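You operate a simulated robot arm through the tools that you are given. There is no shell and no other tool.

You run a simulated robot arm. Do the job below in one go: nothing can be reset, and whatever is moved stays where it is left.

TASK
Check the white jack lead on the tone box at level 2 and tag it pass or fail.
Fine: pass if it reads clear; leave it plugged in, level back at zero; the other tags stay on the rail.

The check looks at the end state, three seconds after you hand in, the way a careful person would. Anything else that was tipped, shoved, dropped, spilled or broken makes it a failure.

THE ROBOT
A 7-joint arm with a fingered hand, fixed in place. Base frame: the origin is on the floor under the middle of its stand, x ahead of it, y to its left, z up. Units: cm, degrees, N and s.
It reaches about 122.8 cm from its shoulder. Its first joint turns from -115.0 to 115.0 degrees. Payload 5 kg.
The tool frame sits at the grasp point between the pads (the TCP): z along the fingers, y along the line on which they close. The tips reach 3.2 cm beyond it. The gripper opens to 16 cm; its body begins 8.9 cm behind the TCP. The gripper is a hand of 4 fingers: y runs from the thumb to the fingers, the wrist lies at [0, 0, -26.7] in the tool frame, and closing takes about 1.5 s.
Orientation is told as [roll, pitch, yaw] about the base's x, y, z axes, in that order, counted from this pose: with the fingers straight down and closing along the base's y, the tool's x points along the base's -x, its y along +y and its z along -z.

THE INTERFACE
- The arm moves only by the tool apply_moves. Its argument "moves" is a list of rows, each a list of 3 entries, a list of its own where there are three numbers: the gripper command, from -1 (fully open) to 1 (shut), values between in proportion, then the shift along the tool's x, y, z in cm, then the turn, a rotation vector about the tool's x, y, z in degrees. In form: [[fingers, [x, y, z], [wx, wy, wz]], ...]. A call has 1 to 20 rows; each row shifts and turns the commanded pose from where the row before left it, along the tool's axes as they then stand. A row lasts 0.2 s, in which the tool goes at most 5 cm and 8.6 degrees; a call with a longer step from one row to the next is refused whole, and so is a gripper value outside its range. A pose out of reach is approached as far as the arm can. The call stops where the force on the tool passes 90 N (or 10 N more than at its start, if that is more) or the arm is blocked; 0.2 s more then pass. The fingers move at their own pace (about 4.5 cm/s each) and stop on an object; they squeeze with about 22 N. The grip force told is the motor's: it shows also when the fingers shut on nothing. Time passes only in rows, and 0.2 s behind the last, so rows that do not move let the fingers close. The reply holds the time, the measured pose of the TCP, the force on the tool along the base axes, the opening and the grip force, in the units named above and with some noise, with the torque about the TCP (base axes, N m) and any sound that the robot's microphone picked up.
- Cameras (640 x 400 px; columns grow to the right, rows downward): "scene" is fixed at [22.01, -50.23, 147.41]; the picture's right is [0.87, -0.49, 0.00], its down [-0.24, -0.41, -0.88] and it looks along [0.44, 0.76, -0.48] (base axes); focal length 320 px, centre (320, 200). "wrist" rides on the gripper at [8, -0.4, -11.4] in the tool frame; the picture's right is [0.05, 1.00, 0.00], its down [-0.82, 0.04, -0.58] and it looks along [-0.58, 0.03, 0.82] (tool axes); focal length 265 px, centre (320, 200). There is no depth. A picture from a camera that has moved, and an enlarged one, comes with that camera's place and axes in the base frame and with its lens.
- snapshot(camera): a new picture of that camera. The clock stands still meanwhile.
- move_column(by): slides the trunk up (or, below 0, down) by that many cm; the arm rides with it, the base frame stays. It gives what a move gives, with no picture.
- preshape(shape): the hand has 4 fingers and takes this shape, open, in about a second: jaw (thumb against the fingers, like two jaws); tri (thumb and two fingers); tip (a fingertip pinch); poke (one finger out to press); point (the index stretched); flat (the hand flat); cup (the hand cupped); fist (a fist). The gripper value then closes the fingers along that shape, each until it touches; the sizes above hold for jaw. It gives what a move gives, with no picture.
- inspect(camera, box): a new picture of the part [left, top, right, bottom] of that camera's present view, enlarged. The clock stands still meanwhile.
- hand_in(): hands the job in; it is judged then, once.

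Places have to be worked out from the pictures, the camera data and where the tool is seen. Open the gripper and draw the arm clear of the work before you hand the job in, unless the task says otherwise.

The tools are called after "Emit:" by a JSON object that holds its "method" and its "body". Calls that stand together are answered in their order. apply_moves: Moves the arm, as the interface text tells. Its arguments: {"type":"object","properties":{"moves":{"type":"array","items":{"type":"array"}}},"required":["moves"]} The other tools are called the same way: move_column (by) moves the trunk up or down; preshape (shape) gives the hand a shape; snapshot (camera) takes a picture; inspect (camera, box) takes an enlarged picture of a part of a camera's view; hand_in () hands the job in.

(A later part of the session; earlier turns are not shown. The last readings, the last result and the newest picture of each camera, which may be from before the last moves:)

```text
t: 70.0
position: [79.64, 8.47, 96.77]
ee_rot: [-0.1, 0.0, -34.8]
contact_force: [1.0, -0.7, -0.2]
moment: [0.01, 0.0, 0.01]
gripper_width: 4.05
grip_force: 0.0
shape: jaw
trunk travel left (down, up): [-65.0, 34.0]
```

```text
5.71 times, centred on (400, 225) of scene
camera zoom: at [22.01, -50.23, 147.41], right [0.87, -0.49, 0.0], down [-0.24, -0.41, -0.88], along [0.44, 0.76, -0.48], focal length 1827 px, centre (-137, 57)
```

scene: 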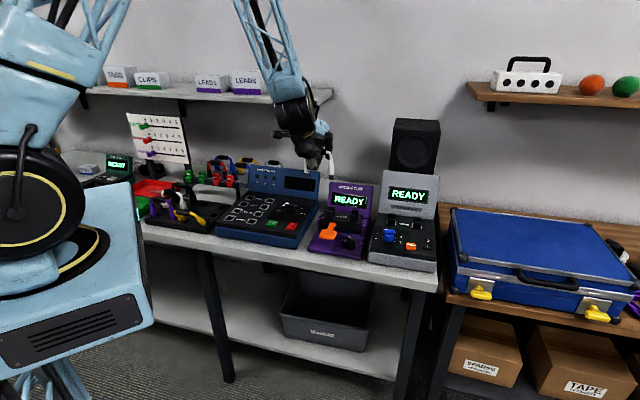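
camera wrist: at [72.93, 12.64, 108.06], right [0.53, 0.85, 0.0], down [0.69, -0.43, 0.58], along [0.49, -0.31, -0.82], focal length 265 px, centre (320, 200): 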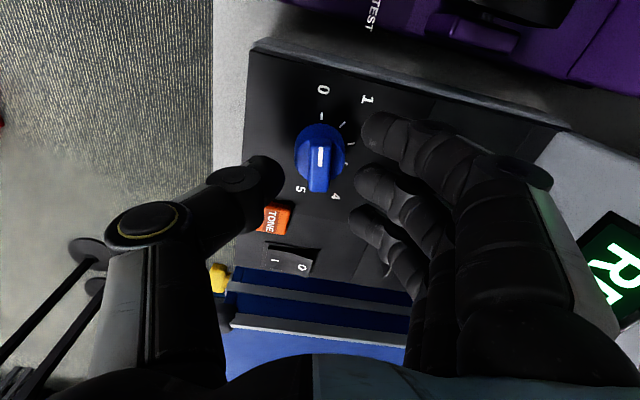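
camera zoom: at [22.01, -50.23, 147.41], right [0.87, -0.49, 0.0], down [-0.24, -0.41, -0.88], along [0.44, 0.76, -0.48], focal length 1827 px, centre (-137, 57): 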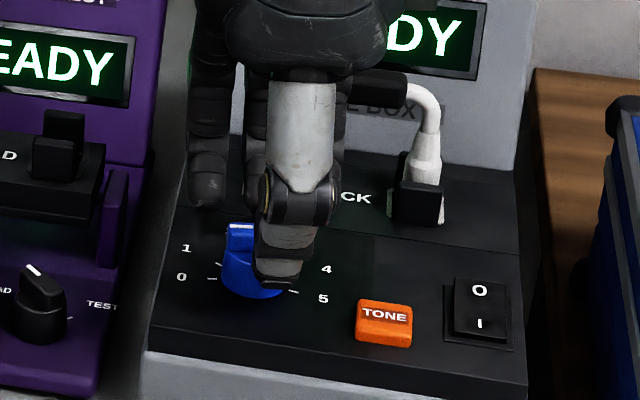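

The thumb tip is slightly low (≈91.8), near the knob's skirt. I raise 0.5 cm and close on the bar.

Emit:
{"method": "apply_moves", "body": {"moves": [[0.5, [0, 0, -0.5], [0, 0, 0]], [0.65, [0, 0, 0], [0, 0, 0]], [0.8, [0, 0, 0], [0, 0, 0]], [0.9, [0, 0, 0], [0, 0, 0]], [1, [0, 0, 0], [0, 0, 0]], [1, [0, 0, 0], [0, 0, 0]], [1, [0, 0, 0], [0, 0, 0]]]}}

Emit:
{"method": "inspect", "body": {"camera": "wrist", "box": [220, 80, 420, 260]}}

Emit:
{"method": "inspect", "body": {"camera": "scene", "box": [360, 190, 440, 260]}}

```text
t: 71.6
position: [79.61, 8.54, 97.21]
ee_rot: [0.0, -0.1, -34.8]
contact_force: [-2.1, -3.9, 6.9]
moment: [-0.12, 0.08, 0.02]
gripper_width: 0.01
grip_force: 21.5
shape: jaw
trunk travel left (down, up): [-65.0, 34.0]
```

```text
2.22 times, centred on (320, 170) of wrist
camera zoom: at [72.87, 12.62, 108.62], right [0.53, 0.85, 0.0], down [0.69, -0.43, 0.58], along [0.49, -0.31, -0.82], focal length 590 px, centre (320, 267)
```

zoom: 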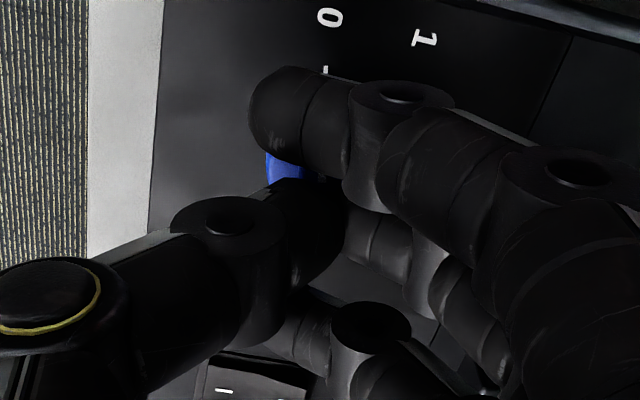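

```text
5.71 times, centred on (400, 225) of scene
camera zoom: at [22.01, -50.23, 147.41], right [0.87, -0.49, 0.0], down [-0.24, -0.41, -0.88], along [0.44, 0.76, -0.48], focal length 1827 px, centre (-137, 57)
```

zoom: 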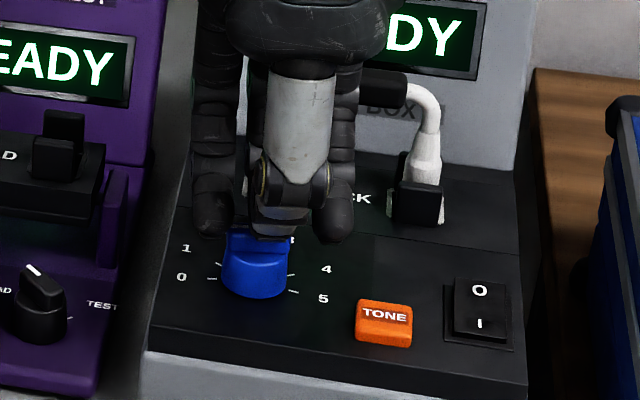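

The fingers closed on top of the bar instead of around it. I rise a little, open to about 2.2 cm, and come down over the bar before closing.

Emit:
{"method": "apply_moves", "body": {"moves": [[1, [0, 0, -1], [0, 0, 0]], [0.7, [0, 0, -0.5], [0, 0, 0]], [0.7, [0, 0, 0], [0, 0, 0]], [0.7, [0, 0, 0], [0, 0, 0]]]}}

Emit:
{"method": "inspect", "body": {"camera": "wrist", "box": [220, 80, 420, 260]}}

Emit:
{"method": "inspect", "body": {"camera": "scene", "box": [360, 190, 440, 260]}}

```text
t: 72.6
position: [79.55, 8.57, 98.71]
ee_rot: [-0.1, 0.0, -34.8]
contact_force: [-0.7, 0.1, -0.5]
moment: [0.07, 0.02, -0.02]
gripper_width: 2.36
grip_force: 0.0
shape: jaw
trunk travel left (down, up): [-65.0, 34.0]
```

```text
2.22 times, centred on (320, 170) of wrist
camera zoom: at [72.82, 12.71, 110.09], right [0.53, 0.85, 0.0], down [0.69, -0.43, 0.58], along [0.49, -0.31, -0.82], focal length 590 px, centre (320, 267)
```

zoom: 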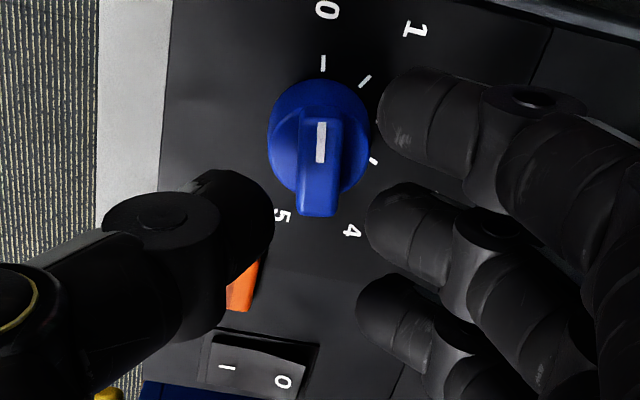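

```text
5.71 times, centred on (400, 225) of scene
camera zoom: at [22.01, -50.23, 147.41], right [0.87, -0.49, 0.0], down [-0.24, -0.41, -0.88], along [0.44, 0.76, -0.48], focal length 1827 px, centre (-137, 57)
```

zoom: 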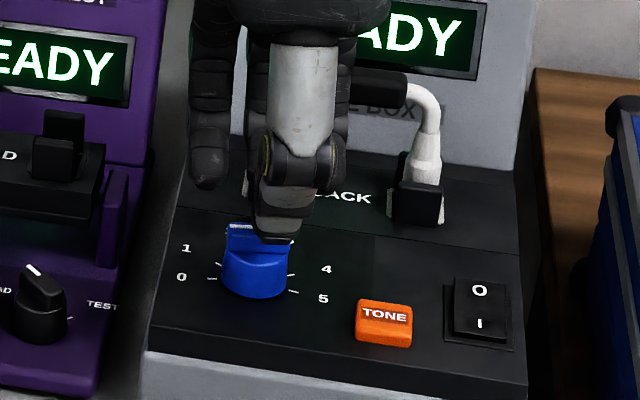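

The bar is centred between thumb and fingers with room on both sides. I descend 2.3 cm around it and close.

Emit:
{"method": "apply_moves", "body": {"moves": [[0.7, [0, 0, 0.8], [0, 0, 0]], [0.7, [0, 0, 0.8], [0, 0, 0]], [0.7, [0, 0, 0.7], [0, 0, 0]], [0.7, [0, 0, 0], [0, 0, 0]]]}}

Emit:
{"method": "inspect", "body": {"camera": "scene", "box": [360, 190, 440, 260]}}

Emit:
{"method": "inspect", "body": {"camera": "wrist", "box": [220, 80, 420, 260]}}

```text
t: 73.6
position: [79.46, 8.51, 96.43]
ee_rot: [-0.1, 0.1, -34.8]
contact_force: [-0.2, 0.1, 0.9]
moment: [-0.02, 0.01, 0.01]
gripper_width: 2.37
grip_force: 0.1
shape: jaw
trunk travel left (down, up): [-65.0, 34.0]
```

```text
5.71 times, centred on (400, 225) of scene
camera zoom: at [22.01, -50.23, 147.41], right [0.87, -0.49, 0.0], down [-0.24, -0.41, -0.88], along [0.44, 0.76, -0.48], focal length 1827 px, centre (-137, 57)
```

zoom: 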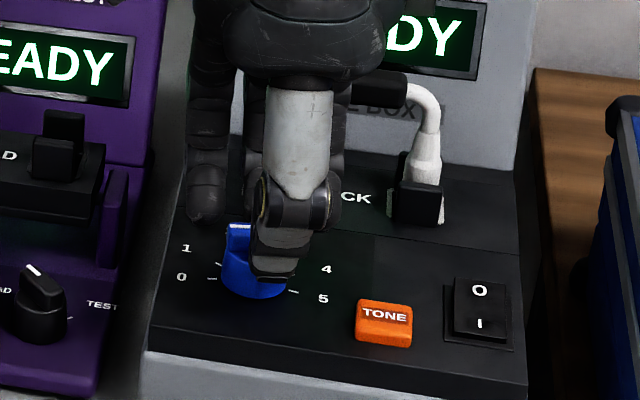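

```text
2.22 times, centred on (320, 170) of wrist
camera zoom: at [72.84, 12.64, 107.78], right [0.53, 0.85, 0.0], down [0.69, -0.43, 0.58], along [0.49, -0.31, -0.82], focal length 590 px, centre (320, 267)
```

zoom: 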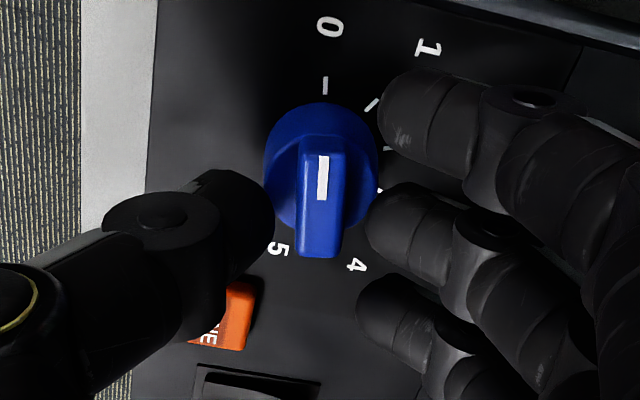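

No contact yet and the bar is well between the pads. I close on it now.

Emit:
{"method": "apply_moves", "body": {"moves": [[0.8, [0, 0, 0], [0, 0, 0]], [0.9, [0, 0, 0], [0, 0, 0]], [1, [0, 0, 0], [0, 0, 0]], [1, [0, 0, 0], [0, 0, 0]], [1, [0, 0, 0], [0, 0, 0]]]}}

Emit:
{"method": "inspect", "body": {"camera": "wrist", "box": [220, 80, 420, 260]}}

Emit:
{"method": "inspect", "body": {"camera": "scene", "box": [360, 190, 440, 260]}}

```text
t: 74.8
position: [79.53, 8.24, 96.41]
ee_rot: [-0.2, -0.1, -34.8]
contact_force: [-7.4, -5.4, 0.8]
moment: [0.13, 0.02, -0.02]
gripper_width: 0.03
grip_force: 22.0
shape: jaw
trunk travel left (down, up): [-65.0, 34.0]
```

```text
2.22 times, centred on (320, 170) of wrist
camera zoom: at [72.78, 12.54, 107.82], right [0.53, 0.85, 0.0], down [0.69, -0.43, 0.58], along [0.49, -0.31, -0.82], focal length 590 px, centre (320, 267)
```

zoom: 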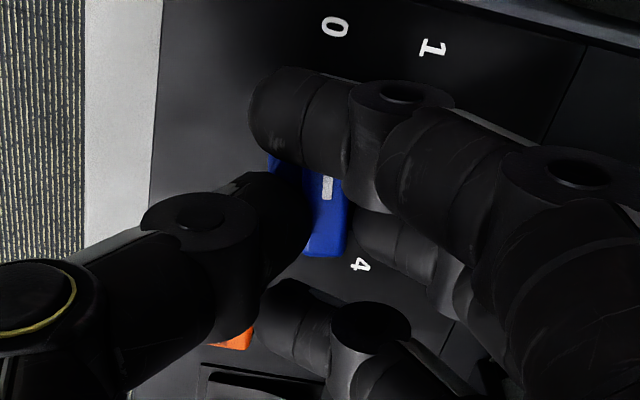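

```text
5.71 times, centred on (400, 225) of scene
camera zoom: at [22.01, -50.23, 147.41], right [0.87, -0.49, 0.0], down [-0.24, -0.41, -0.88], along [0.44, 0.76, -0.48], focal length 1827 px, centre (-137, 57)
```

zoom: 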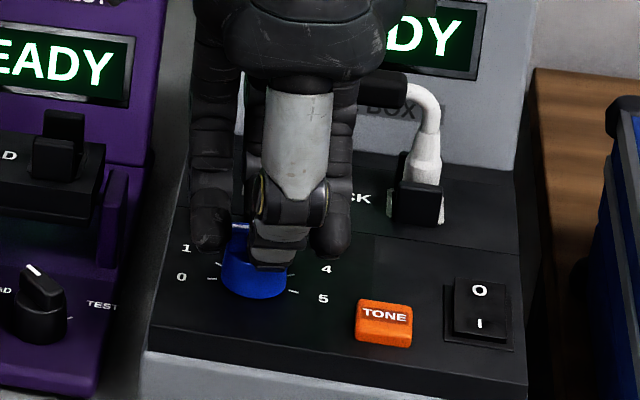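

Thumb and middle finger hold the bar, with the top finger around its end. I turn clockwise 40° first and check the knob follows.

Emit:
{"method": "apply_moves", "body": {"moves": [[1, [0, 0, 0], [0, 0, 8]], [1, [0, 0, 0], [0, 0, 8]], [1, [0, 0, 0], [0, 0, 8]], [1, [0, 0, 0], [0, 0, 8]], [1, [0, 0, 0], [0, 0, 8]], [1, [0, 0, 0], [0, 0, 0]]]}}

Emit:
{"method": "inspect", "body": {"camera": "wrist", "box": [200, 60, 420, 260]}}

Emit:
{"method": "inspect", "body": {"camera": "scene", "box": [360, 160, 450, 260]}}

```text
t: 76.2
position: [79.39, 8.36, 96.57]
ee_rot: [0.1, -0.1, -74.8]
contact_force: [-15.5, -16.0, 0.2]
moment: [-0.34, 0.22, 0.09]
gripper_width: 0.05
grip_force: 21.9
shape: jaw
trunk travel left (down, up): [-65.0, 34.0]
```

```text
2.00 times, centred on (310, 160) of wrist
camera zoom: at [77.1, 15.85, 107.83], right [0.95, 0.31, 0.0], down [0.25, -0.78, 0.58], along [0.18, -0.55, -0.82], focal length 531 px, centre (340, 280)
```

zoom: 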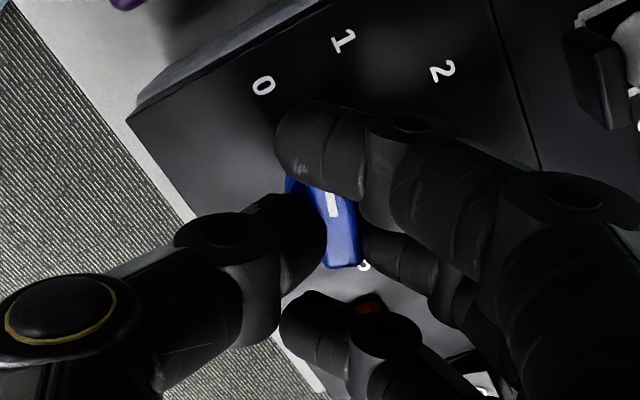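

```text
4.00 times, centred on (405, 210) of scene
camera zoom: at [22.01, -50.23, 147.41], right [0.87, -0.49, 0.0], down [-0.24, -0.41, -0.88], along [0.44, 0.76, -0.48], focal length 1279 px, centre (-20, 160)
```

zoom: 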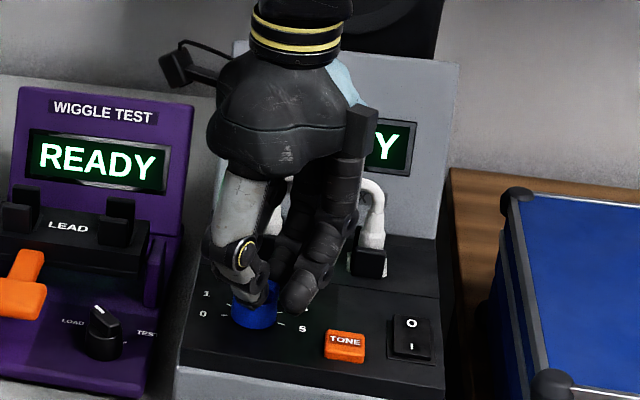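

The knob follows but lags about 15–20°, with a sideways load from the thumb. I shift 0.2 cm to relieve it and continue turning to the full 80°.

Emit:
{"method": "apply_moves", "body": {"moves": [[1, [0, -0.2, 0], [0, 0, 8]], [1, [0, 0, 0], [0, 0, 8]], [1, [0, 0, 0], [0, 0, 8]], [1, [0, 0, 0], [0, 0, 8]], [1, [0, 0, 0], [0, 0, 8]], [1, [0, 0, 0], [0, 0, 0]]]}}

Emit:
{"method": "inspect", "body": {"camera": "wrist", "box": [200, 60, 420, 260]}}

Emit:
{"method": "inspect", "body": {"camera": "scene", "box": [360, 160, 450, 260]}}

```text
t: 77.6
position: [79.08, 8.35, 96.55]
ee_rot: [0.1, 0.0, -114.8]
contact_force: [-26.9, -14.3, 4.7]
moment: [-0.33, 0.48, 0.09]
gripper_width: 0.07
grip_force: 22.4
shape: jaw
trunk travel left (down, up): [-65.0, 34.0]
```

```text
2.00 times, centred on (310, 160) of wrist
camera zoom: at [82.3, 15.75, 107.81], right [0.93, -0.37, 0.0], down [-0.3, -0.76, 0.58], along [-0.22, -0.54, -0.82], focal length 531 px, centre (340, 280)
```

zoom: 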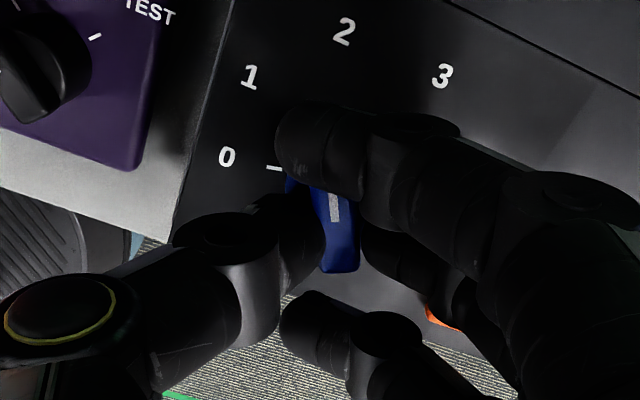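

```text
4.00 times, centred on (405, 210) of scene
camera zoom: at [22.01, -50.23, 147.41], right [0.87, -0.49, 0.0], down [-0.24, -0.41, -0.88], along [0.44, 0.76, -0.48], focal length 1279 px, centre (-20, 160)
```

zoom: 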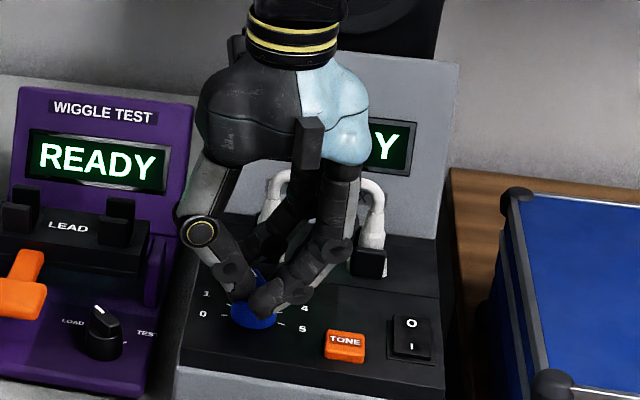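

The hand has turned 80° in total. I zoom in to check where the pointer really points.

Emit:
{"method": "inspect", "body": {"camera": "wrist", "box": [270, 60, 380, 200]}}

Emit:
{"method": "inspect", "body": {"camera": "scene", "box": [370, 215, 410, 250]}}

```text
2.86 times, centred on (325, 130) of wrist
camera zoom: at [82.3, 15.75, 107.81], right [0.93, -0.37, 0.0], down [-0.3, -0.76, 0.58], along [-0.22, -0.54, -0.82], focal length 758 px, centre (306, 400)
```

zoom: 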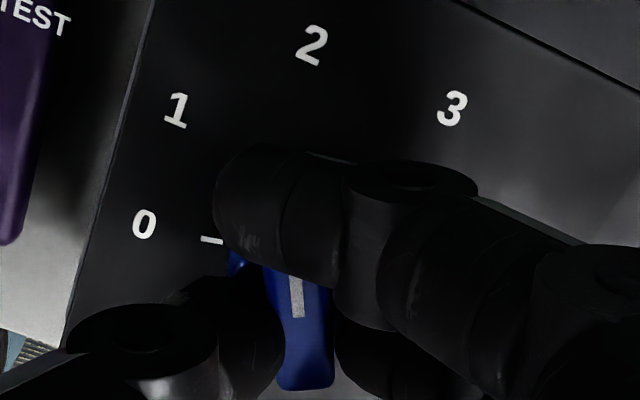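

```text
11.43 times, centred on (390, 232) of scene
camera zoom: at [22.01, -50.23, 147.41], right [0.87, -0.49, 0.0], down [-0.24, -0.41, -0.88], along [0.44, 0.76, -0.48], focal length 3655 px, centre (-480, -171)
```

zoom: 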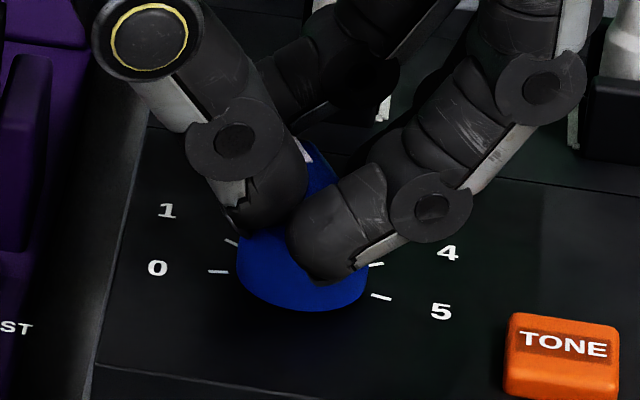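

The pointer measures about 62°, while tick 2 is at 70°. I relieve the sideways load slightly and turn 8° more.

Emit:
{"method": "apply_moves", "body": {"moves": [[1, [-0.2, -0.15, 0], [0, 0, 4]], [1, [0, 0, 0], [0, 0, 4.5]], [1, [0, 0, 0], [0, 0, 0]]]}}

Emit:
{"method": "inspect", "body": {"camera": "wrist", "box": [270, 60, 380, 200]}}

```text
t: 78.4
position: [79.27, 8.19, 96.57]
ee_rot: [0.2, -0.1, -123.2]
contact_force: [1.6, -1.6, 17.4]
moment: [0.11, -0.13, -0.01]
gripper_width: 0.0
grip_force: 22.0
shape: jaw
trunk travel left (down, up): [-65.0, 34.0]
```

```text
2.86 times, centred on (325, 130) of wrist
camera zoom: at [83.42, 14.98, 107.92], right [0.86, -0.51, 0.0], down [-0.41, -0.7, 0.58], along [-0.29, -0.5, -0.82], focal length 758 px, centre (306, 400)
```

zoom: 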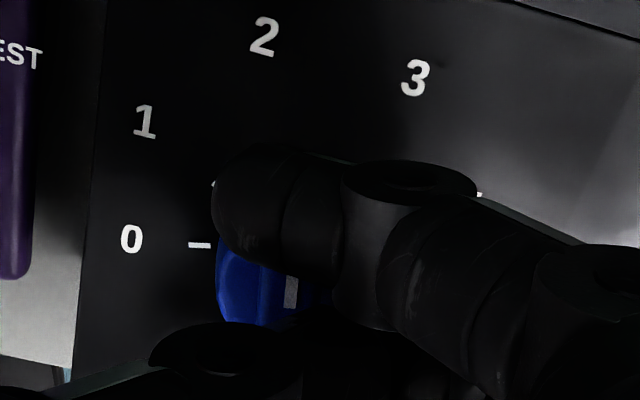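

The grip slipped off the bar. I raise the hand, open it and check where the pointer stands.

Emit:
{"method": "apply_moves", "body": {"moves": [[1, [0, 0, -1], [0, 0, 0]], [0.6, [0, 0, -1.5], [0, 0, 0]], [0.3, [0, 0, -1.5], [0, 0, 0]], [0.3, [0, 0, 0], [0, 0, 0]], [0.3, [0, 0, 0], [0, 0, 0]]]}}

Emit:
{"method": "inspect", "body": {"camera": "wrist", "box": [220, 40, 420, 220]}}

Emit:
{"method": "snapshot", "body": {"camera": "scene"}}

```text
t: 79.6
position: [79.11, 8.3, 100.27]
ee_rot: [0.0, -0.1, -123.3]
contact_force: [0.6, -0.5, 0.1]
moment: [0.01, -0.01, 0.0]
gripper_width: 5.55
grip_force: 0.1
shape: jaw
trunk travel left (down, up): [-65.0, 34.0]
```

```text
2.22 times, centred on (320, 130) of wrist
camera zoom: at [83.34, 15.15, 111.71], right [0.86, -0.5, 0.0], down [-0.41, -0.7, 0.58], along [-0.29, -0.5, -0.82], focal length 590 px, centre (320, 356)
```

zoom: 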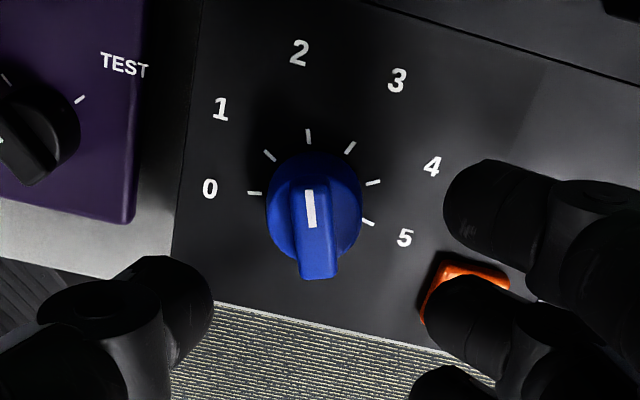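

```text
taken
```

scene: 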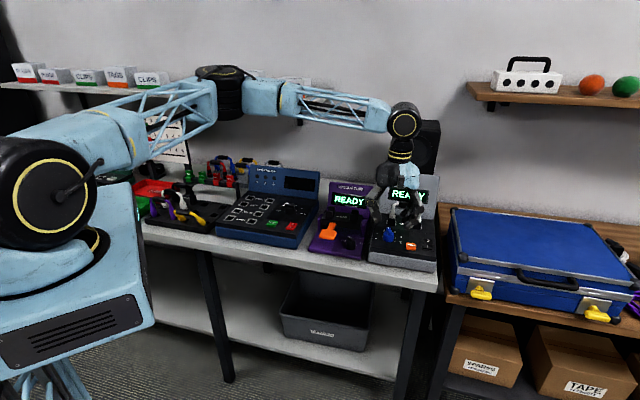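

The pointer measures 69.6°, exactly on level 2. Next I raise the hand, close the fingers, turn to yaw -135 and bring one fingertip over the TONE button at about (56.65, 59.9).

Emit:
{"method": "apply_moves", "body": {"moves": [[0.3, [0, 0, -2], [0, 0, 0]], [0.3, [0, 0, -3], [0, 0, 0]], [1, [0, 0, 0], [0, 0, 6]], [1, [0, 0, 0], [0, 0, 5.7]], [1, [-1.5, 1.9, 0], [0, 0, 0]], [1, [-1.5, 1.9, 0], [0, 0, 0]], [1, [-1.6, 1.8, 0], [0, 0, 0]], [1, [0, 0, 2], [0, 0, 0]], [1, [0, 0, 2], [0, 0, 0]], [1, [0, 0, 2], [0, 0, 0]], [1, [0, 0, 0], [0, 0, 0]]]}}

Emit:
{"method": "snapshot", "body": {"camera": "wrist"}}

Emit:
{"method": "inspect", "body": {"camera": "scene", "box": [370, 200, 450, 270]}}

```text
t: 82.0
position: [81.15, 1.48, 99.31]
ee_rot: [0.0, -0.1, -123.3]
contact_force: [0.0, 0.4, -0.4]
moment: [0.02, -0.01, 0.02]
gripper_width: 0.01
grip_force: 21.9
shape: jaw
out of reach, approached as far as the arm can: row 3, 4
trunk travel left (down, up): [-65.0, 34.0]
```

```text
taken
camera wrist: at [85.46, 8.41, 110.71], right [0.86, -0.5, 0.0], down [-0.41, -0.7, 0.58], along [-0.29, -0.5, -0.82], focal length 265 px, centre (320, 200)
```

wrist: 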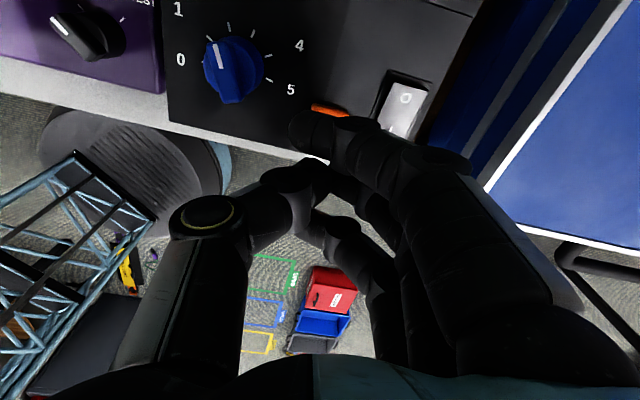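

```text
5.71 times, centred on (410, 235) of scene
camera zoom: at [22.01, -50.23, 147.41], right [0.87, -0.49, 0.0], down [-0.24, -0.41, -0.88], along [0.44, 0.76, -0.48], focal length 1827 px, centre (-194, 0)
```

zoom: 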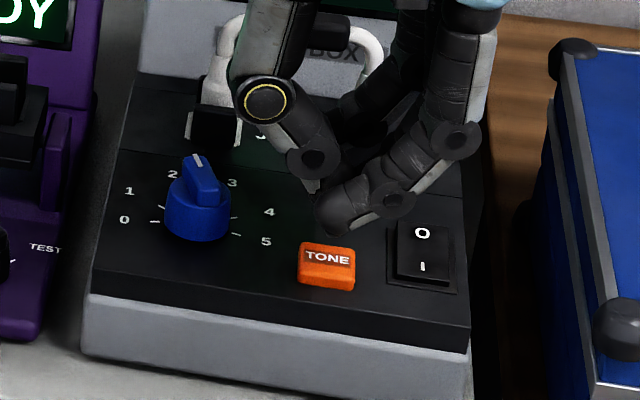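

The wrist stops at yaw -123, which is fine. The index fingertip is about 1.1 cm behind the button, so I shift forward and lower to just above it, then check.

Emit:
{"method": "apply_moves", "body": {"moves": [[1, [-0.55, -0.1, 0], [0, 0, 0]], [1, [-0.55, -0.1, 0], [0, 0, 0]], [1, [0, 0, 1], [0, 0, 0]], [1, [0, 0, 1], [0, 0, 0]], [1, [0, 0, 0.8], [0, 0, 0]], [1, [0, 0, 0], [0, 0, 0]]]}}

Emit:
{"method": "inspect", "body": {"camera": "scene", "box": [380, 210, 444, 265]}}

Emit:
{"method": "inspect", "body": {"camera": "wrist", "box": [240, 70, 420, 220]}}

```text
t: 83.4
position: [80.54, 0.6, 96.66]
ee_rot: [0.0, 0.0, -123.1]
contact_force: [-0.4, 0.4, 0.4]
moment: [0.0, 0.03, -0.02]
gripper_width: 0.0
grip_force: 21.5
shape: jaw
trunk travel left (down, up): [-65.0, 34.0]
```

```text
7.27 times, centred on (412, 238) of scene
camera zoom: at [22.01, -50.23, 147.41], right [0.87, -0.49, 0.0], down [-0.24, -0.41, -0.88], along [0.44, 0.76, -0.48], focal length 2326 px, centre (-349, -73)
```

zoom: 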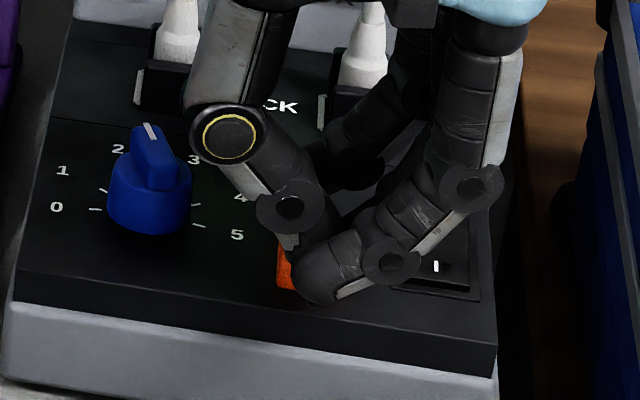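

```text
2.67 times, centred on (330, 145) of wrist
camera zoom: at [84.71, 7.46, 107.99], right [0.86, -0.5, 0.0], down [-0.41, -0.7, 0.58], along [-0.29, -0.5, -0.82], focal length 708 px, centre (293, 347)
```

zoom: 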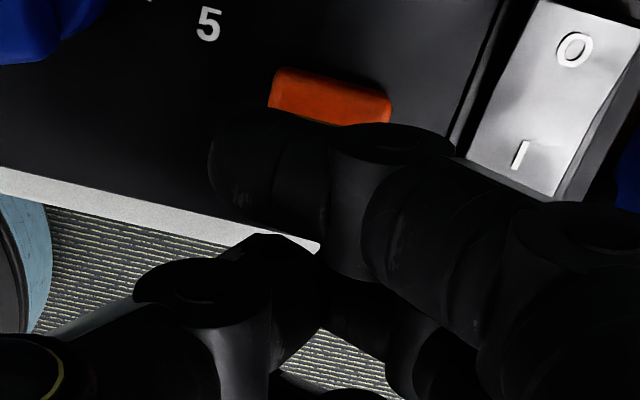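

The index tip is about 1.7 cm left of the button, at roughly (55.0, 59.4). I shift right 1.7 and back 0.5 before pressing.

Emit:
{"method": "apply_moves", "body": {"moves": [[1, [0.07, 0.9, 0], [0, 0, 0]], [1, [0.07, 0.87, 0], [0, 0, 0]], [1, [0, 0, 0], [0, 0, 0]]]}}

Emit:
{"method": "inspect", "body": {"camera": "scene", "box": [380, 210, 444, 265]}}

Emit:
{"method": "inspect", "body": {"camera": "wrist", "box": [220, 70, 400, 220]}}

```text
t: 84.2
position: [82.1, -0.18, 96.55]
ee_rot: [0.0, -0.1, -123.4]
contact_force: [-0.1, -0.2, 0.1]
moment: [-0.01, 0.02, 0.02]
gripper_width: 0.0
grip_force: 21.8
shape: jaw
trunk travel left (down, up): [-65.0, 34.0]
```

```text
7.27 times, centred on (412, 238) of scene
camera zoom: at [22.01, -50.23, 147.41], right [0.87, -0.49, 0.0], down [-0.24, -0.41, -0.88], along [0.44, 0.76, -0.48], focal length 2326 px, centre (-349, -73)
```

zoom: 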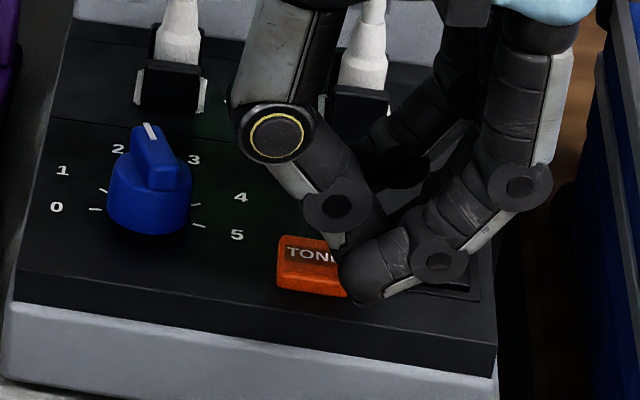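

```text
2.67 times, centred on (310, 145) of wrist
camera zoom: at [86.32, 6.67, 107.97], right [0.86, -0.5, 0.0], down [-0.41, -0.7, 0.58], along [-0.29, -0.5, -0.82], focal length 708 px, centre (347, 347)
```

zoom: 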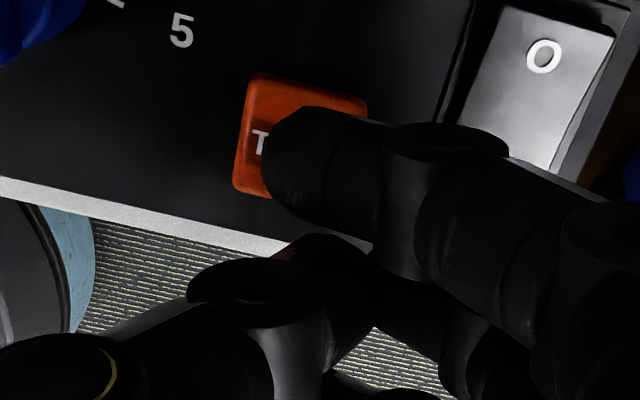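

The index tip is now over the button. I press down in small steps, watching force, sound and the display.

Emit:
{"method": "apply_moves", "body": {"moves": [[1, [0, 0, 0.4], [0, 0, 0]], [1, [0, 0, 0.3], [0, 0, 0]], [1, [0, 0, 0.3], [0, 0, 0]], [1, [0, 0, 0.2], [0, 0, 0]], [1, [0, 0, 0], [0, 0, 0]]]}}

Emit:
{"method": "inspect", "body": {"camera": "scene", "box": [370, 160, 450, 270]}}

Emit:
{"method": "inspect", "body": {"camera": "wrist", "box": [220, 70, 400, 220]}}

```text
t: 85.4
position: [82.23, -0.24, 95.34]
ee_rot: [0.0, 0.0, -123.3]
contact_force: [-1.1, 0.3, -0.1]
moment: [-0.01, -0.01, -0.06]
gripper_width: 0.0
grip_force: 22.0
shape: jaw
trunk travel left (down, up): [-65.0, 34.0]
```

```text
3.64 times, centred on (410, 215) of scene
camera zoom: at [22.01, -50.23, 147.41], right [0.87, -0.49, 0.0], down [-0.24, -0.41, -0.88], along [0.44, 0.76, -0.48], focal length 1163 px, centre (-7, 146)
```

zoom: 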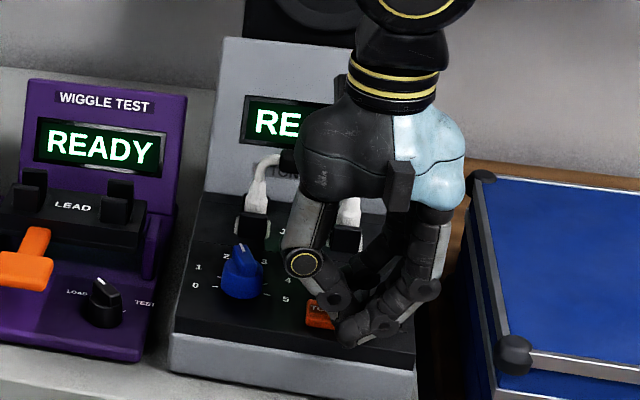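

```text
2.67 times, centred on (310, 145) of wrist
camera zoom: at [86.31, 6.59, 106.73], right [0.86, -0.5, 0.0], down [-0.41, -0.7, 0.58], along [-0.29, -0.5, -0.82], focal length 708 px, centre (347, 347)
```

zoom: 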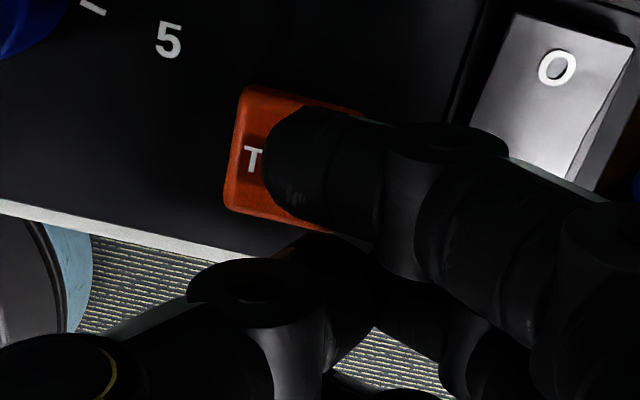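

No contact yet at TCP z = 95.3. I continue downward in 0.2 cm steps.

Emit:
{"method": "apply_moves", "body": {"moves": [[1, [0, 0, 0.2], [0, 0, 0]], [1, [0, 0, 0.2], [0, 0, 0]], [1, [0, 0, 0.2], [0, 0, 0]], [1, [0, 0, 0], [0, 0, 0]]]}}

Emit:
{"method": "inspect", "body": {"camera": "scene", "box": [370, 160, 450, 270]}}

```text
t: 86.4
position: [81.99, -0.29, 94.87]
ee_rot: [0.0, 0.0, -123.3]
contact_force: [-1.6, 0.8, 9.7]
moment: [0.14, 0.07, 0.05]
gripper_width: 0.0
grip_force: 21.9
shape: jaw
trunk travel left (down, up): [-65.0, 34.0]
heard: click
```

```text
3.64 times, centred on (410, 215) of scene
camera zoom: at [22.01, -50.23, 147.41], right [0.87, -0.49, 0.0], down [-0.24, -0.41, -0.88], along [0.44, 0.76, -0.48], focal length 1163 px, centre (-7, 146)
```

zoom: 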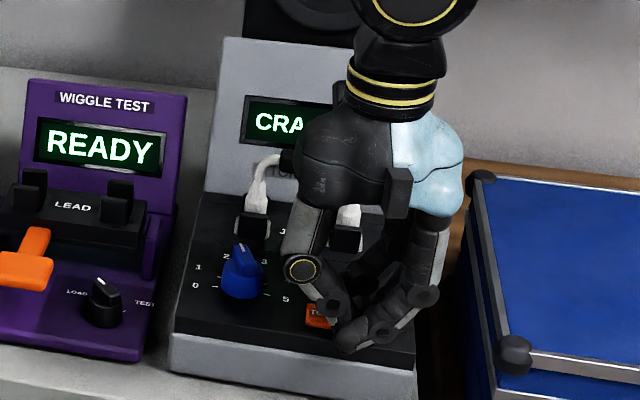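

A click, and the display changed to "CRA…". I lift the finger and read the whole display.

Emit:
{"method": "apply_moves", "body": {"moves": [[1, [0, 0, -1.5], [0, 0, 0]], [1, [-2, 0, -3], [0, 0, 0]], [1, [-2, 0, -2], [0, 0, 0]]]}}

Emit:
{"method": "inspect", "body": {"camera": "scene", "box": [360, 140, 460, 270]}}

Emit:
{"method": "snapshot", "body": {"camera": "wrist"}}

```text
t: 87.2
position: [79.78, -3.39, 101.25]
ee_rot: [0.0, -0.1, -123.2]
contact_force: [-0.1, -0.6, 0.7]
moment: [0.03, 0.02, 0.0]
gripper_width: 0.01
grip_force: 22.0
shape: jaw
trunk travel left (down, up): [-65.0, 34.0]
```

```text
3.08 times, centred on (410, 205) of scene
camera zoom: at [22.01, -50.23, 147.41], right [0.87, -0.49, 0.0], down [-0.24, -0.41, -0.88], along [0.44, 0.76, -0.48], focal length 984 px, centre (43, 185)
```

zoom: 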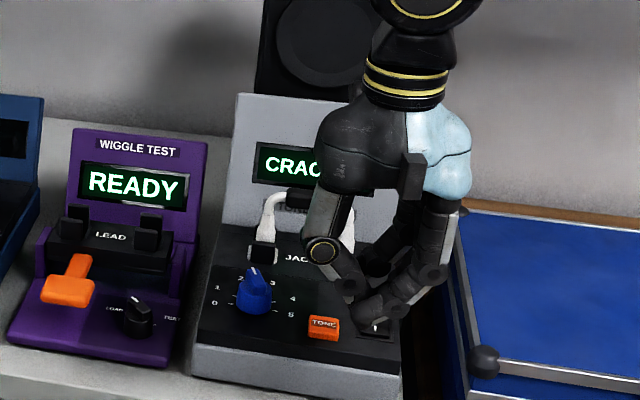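

```text
taken
camera wrist: at [84.02, 3.33, 112.65], right [0.86, -0.5, 0.0], down [-0.41, -0.7, 0.58], along [-0.29, -0.5, -0.82], focal length 265 px, centre (320, 200)
```

wrist: 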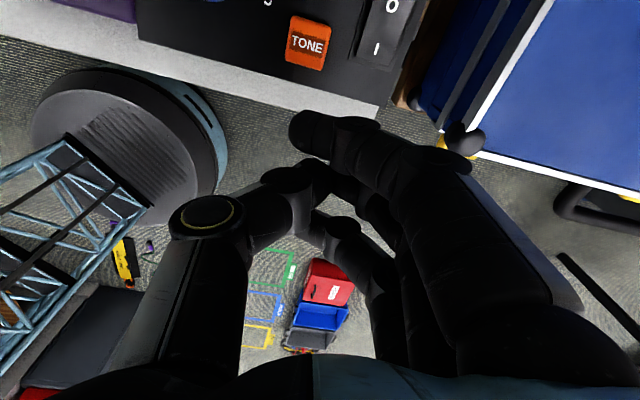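

It starts "CRAC…" — I move the hand out of the line of sight to read it fully and double-check the pointer.

Emit:
{"method": "apply_moves", "body": {"moves": [[1, [-2, 2, -2], [0, 0, 0]], [1, [-2, 4, 0], [0, 0, 0]], [1, [-2, 4, 0], [0, 0, 0]], [1, [-2, 3, 0], [0, 0, 0]], [1, [0, 0, 0], [0, 0, 0]]]}}

Emit:
{"method": "inspect", "body": {"camera": "scene", "box": [366, 160, 446, 270]}}

Emit:
{"method": "inspect", "body": {"camera": "scene", "box": [370, 210, 430, 255]}}

```text
t: 88.4
position: [86.42, -17.44, 103.31]
ee_rot: [0.0, -0.1, -123.3]
contact_force: [-0.6, -0.1, -0.1]
moment: [-0.03, -0.01, -0.01]
gripper_width: 0.0
grip_force: 22.2
shape: jaw
trunk travel left (down, up): [-65.0, 34.0]
```

```text
3.64 times, centred on (406, 215) of scene
camera zoom: at [22.01, -50.23, 147.41], right [0.87, -0.49, 0.0], down [-0.24, -0.41, -0.88], along [0.44, 0.76, -0.48], focal length 1163 px, centre (7, 146)
```

zoom: 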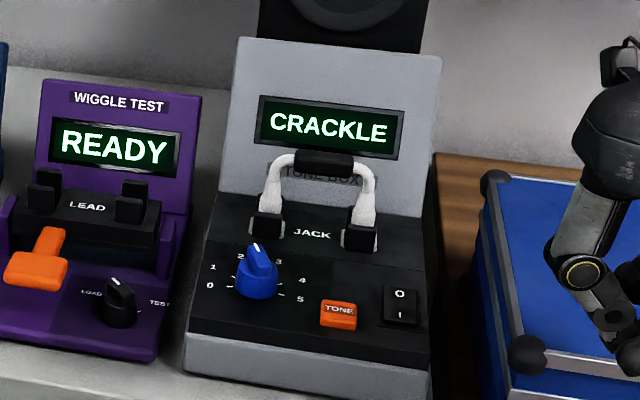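

```text
8.89 times, centred on (400, 232) of scene
camera zoom: at [22.01, -50.23, 147.41], right [0.87, -0.49, 0.0], down [-0.24, -0.41, -0.88], along [0.44, 0.76, -0.48], focal length 2842 px, centre (-391, -89)
```

zoom: 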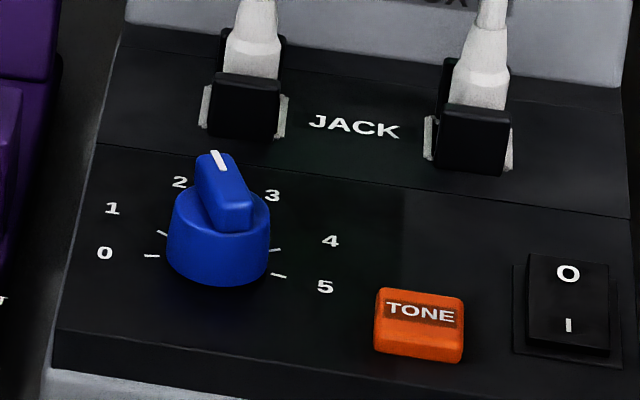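

The display reads CRACKLE at level 2, so the lead fails. Now I bring the hand back over the knob to return the level to zero, opening the fingers and aligning with the bar (yaw -115).

Emit:
{"method": "apply_moves", "body": {"moves": [[1, [2.8, -3.3, -1], [0, 0, 0]], [1, [2.8, -3.3, -1], [0, 0, 0]], [0.4, [2.9, -3.3, -1], [0, 0, 0]], [0.4, [2.9, -3.3, 0], [0, 0, 0]], [0.4, [2.9, -3.3, 0], [0, 0, 0]], [0.4, [2.9, -3.4, 0], [0, 0, 0]], [0.4, [0, 0, 0], [0, 0, -8.3]], [0.4, [0, 0, 2], [0, 0, 0]], [0.4, [0, 0, 2], [0, 0, 0]], [0.4, [0, 0, 1.5], [0, 0, 0]], [0.4, [0, 0, 0], [0, 0, 0]]]}}

Emit:
{"method": "snapshot", "body": {"camera": "wrist"}}

Emit:
{"method": "inspect", "body": {"camera": "wrist", "box": [220, 40, 420, 220]}}

```text
t: 90.8
position: [79.3, 7.83, 100.65]
ee_rot: [0.0, 0.0, -115.0]
contact_force: [0.0, -0.7, 0.1]
moment: [0.01, 0.03, -0.01]
gripper_width: 4.77
grip_force: 0.1
shape: jaw
trunk travel left (down, up): [-65.0, 34.0]
```

```text
taken
camera wrist: at [82.36, 15.2, 112.07], right [0.93, -0.37, 0.0], down [-0.31, -0.76, 0.58], along [-0.22, -0.54, -0.82], focal length 265 px, centre (320, 200)
```

wrist: 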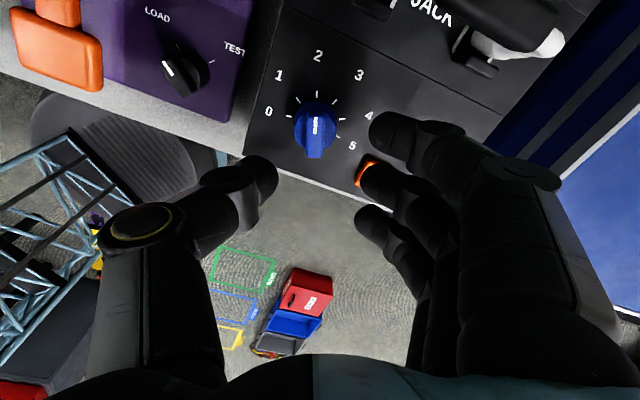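

```text
2.22 times, centred on (320, 130) of wrist
camera zoom: at [82.36, 15.2, 112.07], right [0.93, -0.37, 0.0], down [-0.31, -0.76, 0.58], along [-0.22, -0.54, -0.82], focal length 590 px, centre (320, 356)
```

zoom: 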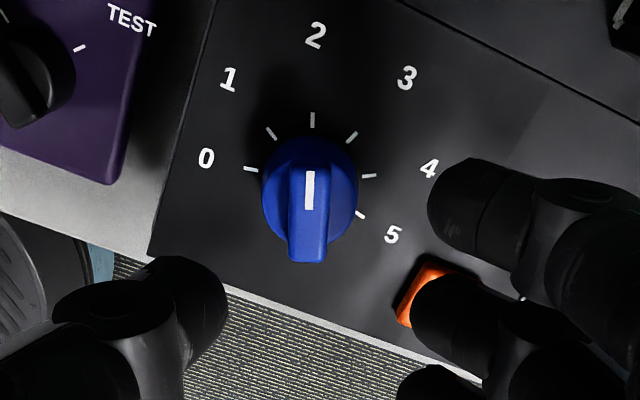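

The pointer is exactly at tick 2 and vertical in this view, confirming the level. The knob sits 0.4 cm to the thumb side; I correct that, narrow to 2.4 cm and descend around the bar.

Emit:
{"method": "apply_moves", "body": {"moves": [[0.7, [0, -0.37, 0], [0, 0, 0]], [0.7, [0, 0, 0], [0, 0, 0]], [0.7, [0, 0, 0.9], [0, 0, 0]], [0.7, [0, 0, 0.9], [0, 0, 0]], [0.7, [0, 0, 0.9], [0, 0, 0]], [0.7, [0, 0, 0.8], [0, 0, 0]], [0.7, [0, 0, 0.7], [0, 0, 0]], [0.7, [0, 0, 0], [0, 0, 0]]]}}

Emit:
{"method": "inspect", "body": {"camera": "wrist", "box": [220, 60, 420, 240]}}

```text
t: 92.6
position: [78.82, 8.15, 96.66]
ee_rot: [0.1, -0.1, -115.1]
contact_force: [-0.3, 0.4, -0.1]
moment: [0.01, -0.03, -0.04]
gripper_width: 2.46
grip_force: 0.0
shape: jaw
trunk travel left (down, up): [-65.0, 34.0]
```

```text
2.22 times, centred on (320, 150) of wrist
camera zoom: at [81.97, 15.5, 107.95], right [0.93, -0.37, 0.0], down [-0.31, -0.76, 0.58], along [-0.22, -0.54, -0.82], focal length 590 px, centre (320, 311)
```

zoom: 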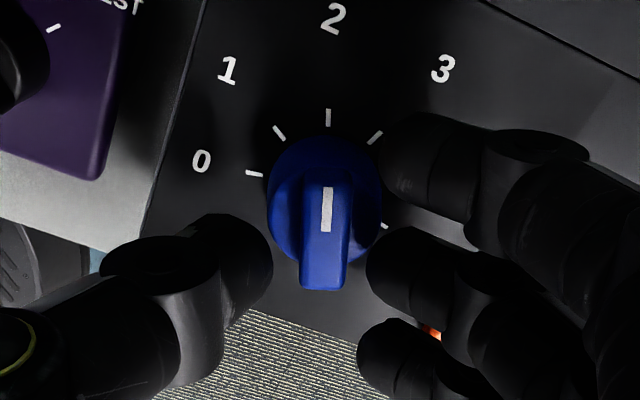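

I shift the hand 0.6 cm along the bar so the index overlaps the pointer end for a good counter-clockwise couple, then close.

Emit:
{"method": "apply_moves", "body": {"moves": [[0.7, [-0.3, 0.05, 0], [0, 0, 0]], [0.7, [-0.3, 0.05, 0.2], [0, 0, 0]], [0.8, [0, 0, 0], [0, 0, 0]], [0.9, [0, 0, 0], [0, 0, 0]], [1, [0, 0, 0], [0, 0, 0]], [1, [0, 0, 0], [0, 0, 0]], [1, [0, 0, 0], [0, 0, 0]]]}}

Emit:
{"method": "inspect", "body": {"camera": "wrist", "box": [220, 60, 420, 240]}}

```text
t: 94.2
position: [78.67, 7.49, 96.3]
ee_rot: [0.0, 0.0, -114.9]
contact_force: [0.0, 1.1, -0.7]
moment: [0.04, -0.13, 0.01]
gripper_width: 0.3
grip_force: 22.0
shape: jaw
trunk travel left (down, up): [-65.0, 34.0]
```

```text
2.22 times, centred on (320, 150) of wrist
camera zoom: at [81.82, 14.89, 107.73], right [0.93, -0.37, 0.0], down [-0.31, -0.76, 0.58], along [-0.22, -0.54, -0.82], focal length 590 px, centre (320, 311)
```

zoom: 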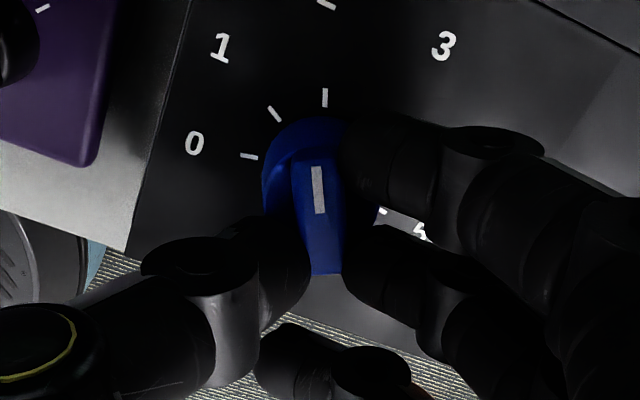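

Now the index and middle finger both bear on the bar with the thumb opposite — a solid grip. I turn counter-clockwise 40°, following the knob's axis.

Emit:
{"method": "apply_moves", "body": {"moves": [[1, [0, 0.09, 0], [0, 0, -8]], [1, [0, 0.09, 0], [0, 0, -8]], [1, [0, 0.09, 0], [0, 0, -8]], [1, [0, 0.09, 0], [0, 0, -8]], [1, [0, 0.09, 0], [0, 0, -8]], [1, [0, 0, 0], [0, 0, 0]]]}}

Emit:
{"method": "inspect", "body": {"camera": "wrist", "box": [220, 60, 420, 240]}}

```text
t: 95.6
position: [79.22, 7.37, 96.36]
ee_rot: [-0.1, -0.1, -74.8]
contact_force: [11.3, 4.6, 3.4]
moment: [0.34, -0.49, -0.16]
gripper_width: 0.23
grip_force: 21.9
shape: jaw
trunk travel left (down, up): [-65.0, 34.0]
```

```text
2.22 times, centred on (320, 150) of wrist
camera zoom: at [76.89, 14.96, 107.76], right [0.95, 0.31, 0.0], down [0.25, -0.78, 0.58], along [0.18, -0.55, -0.82], focal length 590 px, centre (320, 311)
```

zoom: 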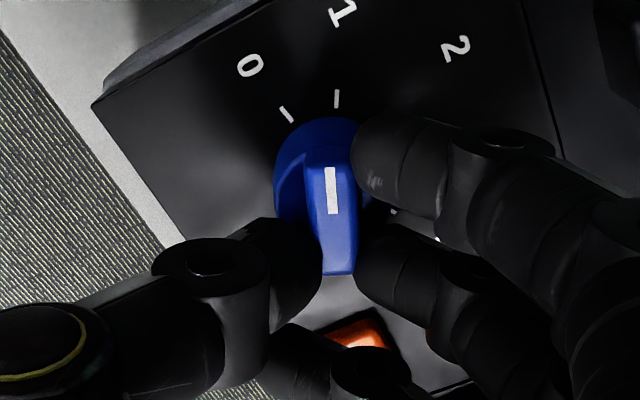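

The pointer is at 1 and tracks well. I turn the remaining 40°.

Emit:
{"method": "apply_moves", "body": {"moves": [[1, [0, 0.09, 0], [0, 0, -8]], [1, [0, 0.09, 0], [0, 0, -8]], [1, [0, 0.09, 0], [0, 0, -8]], [1, [0, 0.09, 0], [0, 0, -8]], [1, [0, 0.09, 0], [0, 0, -8]], [1, [0, 0, 0], [0, 0, 0]]]}}

Emit:
{"method": "inspect", "body": {"camera": "wrist", "box": [220, 60, 420, 240]}}

```text
t: 97.0
position: [79.7, 7.68, 96.42]
ee_rot: [0.0, -0.1, -34.9]
contact_force: [27.8, 0.1, 13.9]
moment: [0.4, -0.99, -0.86]
gripper_width: 0.28
grip_force: 22.1
shape: jaw
trunk travel left (down, up): [-65.0, 34.0]
```

```text
2.22 times, centred on (320, 150) of wrist
camera zoom: at [72.95, 11.72, 107.8], right [0.53, 0.85, 0.0], down [0.69, -0.43, 0.58], along [0.49, -0.31, -0.82], focal length 590 px, centre (320, 311)
```

zoom: 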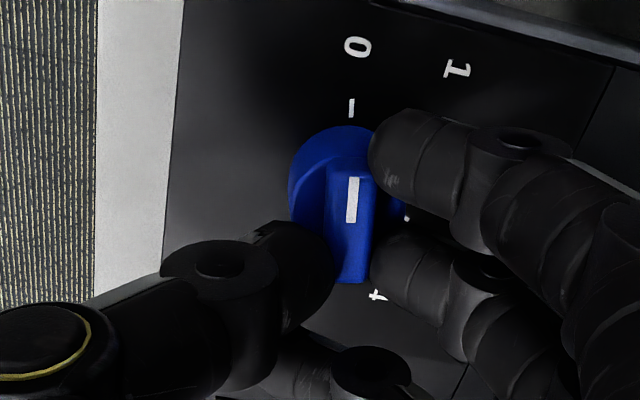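

The pointer is on 0 and the reaction torque shows it against its stop. I open the fingers and lift straight up.

Emit:
{"method": "apply_moves", "body": {"moves": [[0.8, [0, 0, 0], [0, 0, 0]], [0.6, [0, 0, 0], [0, 0, 0]], [0.5, [0, 0, 0], [0, 0, 0]], [0.5, [0, 0, -1.5], [0, 0, 0]], [0.5, [0, 0, -2], [0, 0, 0]], [0.5, [0, 0, -3], [0, 0, 0]], [0.4, [0, 0, -3], [0, 0, 0]], [0.4, [0, 0, 0], [0, 0, 0]]]}}

Emit:
{"method": "inspect", "body": {"camera": "wrist", "box": [220, 40, 420, 220]}}

Emit:
{"method": "snapshot", "body": {"camera": "scene"}}

```text
t: 98.8
position: [79.31, 7.6, 105.94]
ee_rot: [-0.1, -0.1, -35.1]
contact_force: [-0.4, -0.2, -0.2]
moment: [0.0, -0.05, -0.04]
gripper_width: 4.75
grip_force: 0.1
shape: jaw
trunk travel left (down, up): [-65.0, 34.0]
```

```text
2.22 times, centred on (320, 130) of wrist
camera zoom: at [72.77, 11.76, 117.31], right [0.53, 0.85, 0.0], down [0.69, -0.43, 0.58], along [0.49, -0.31, -0.82], focal length 590 px, centre (320, 356)
```

zoom: 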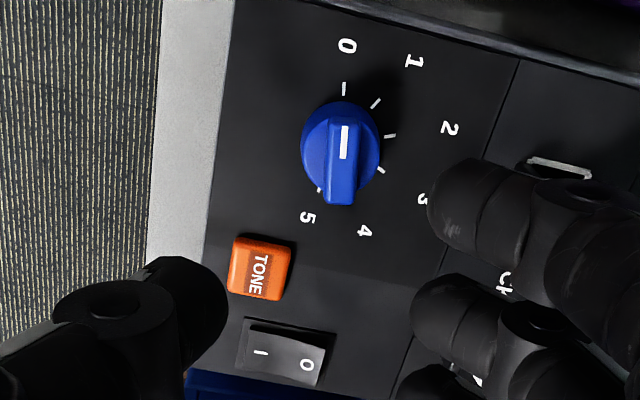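

```text
taken
```

scene: 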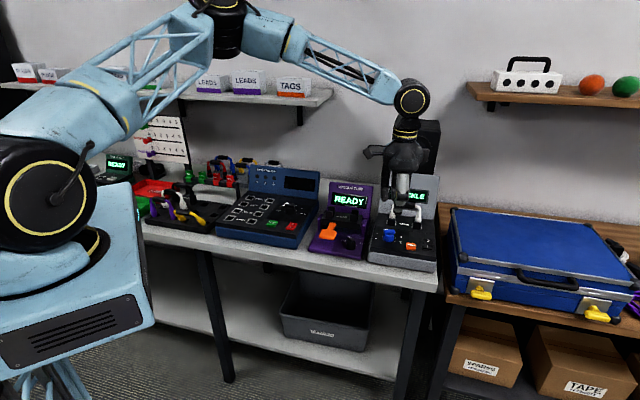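

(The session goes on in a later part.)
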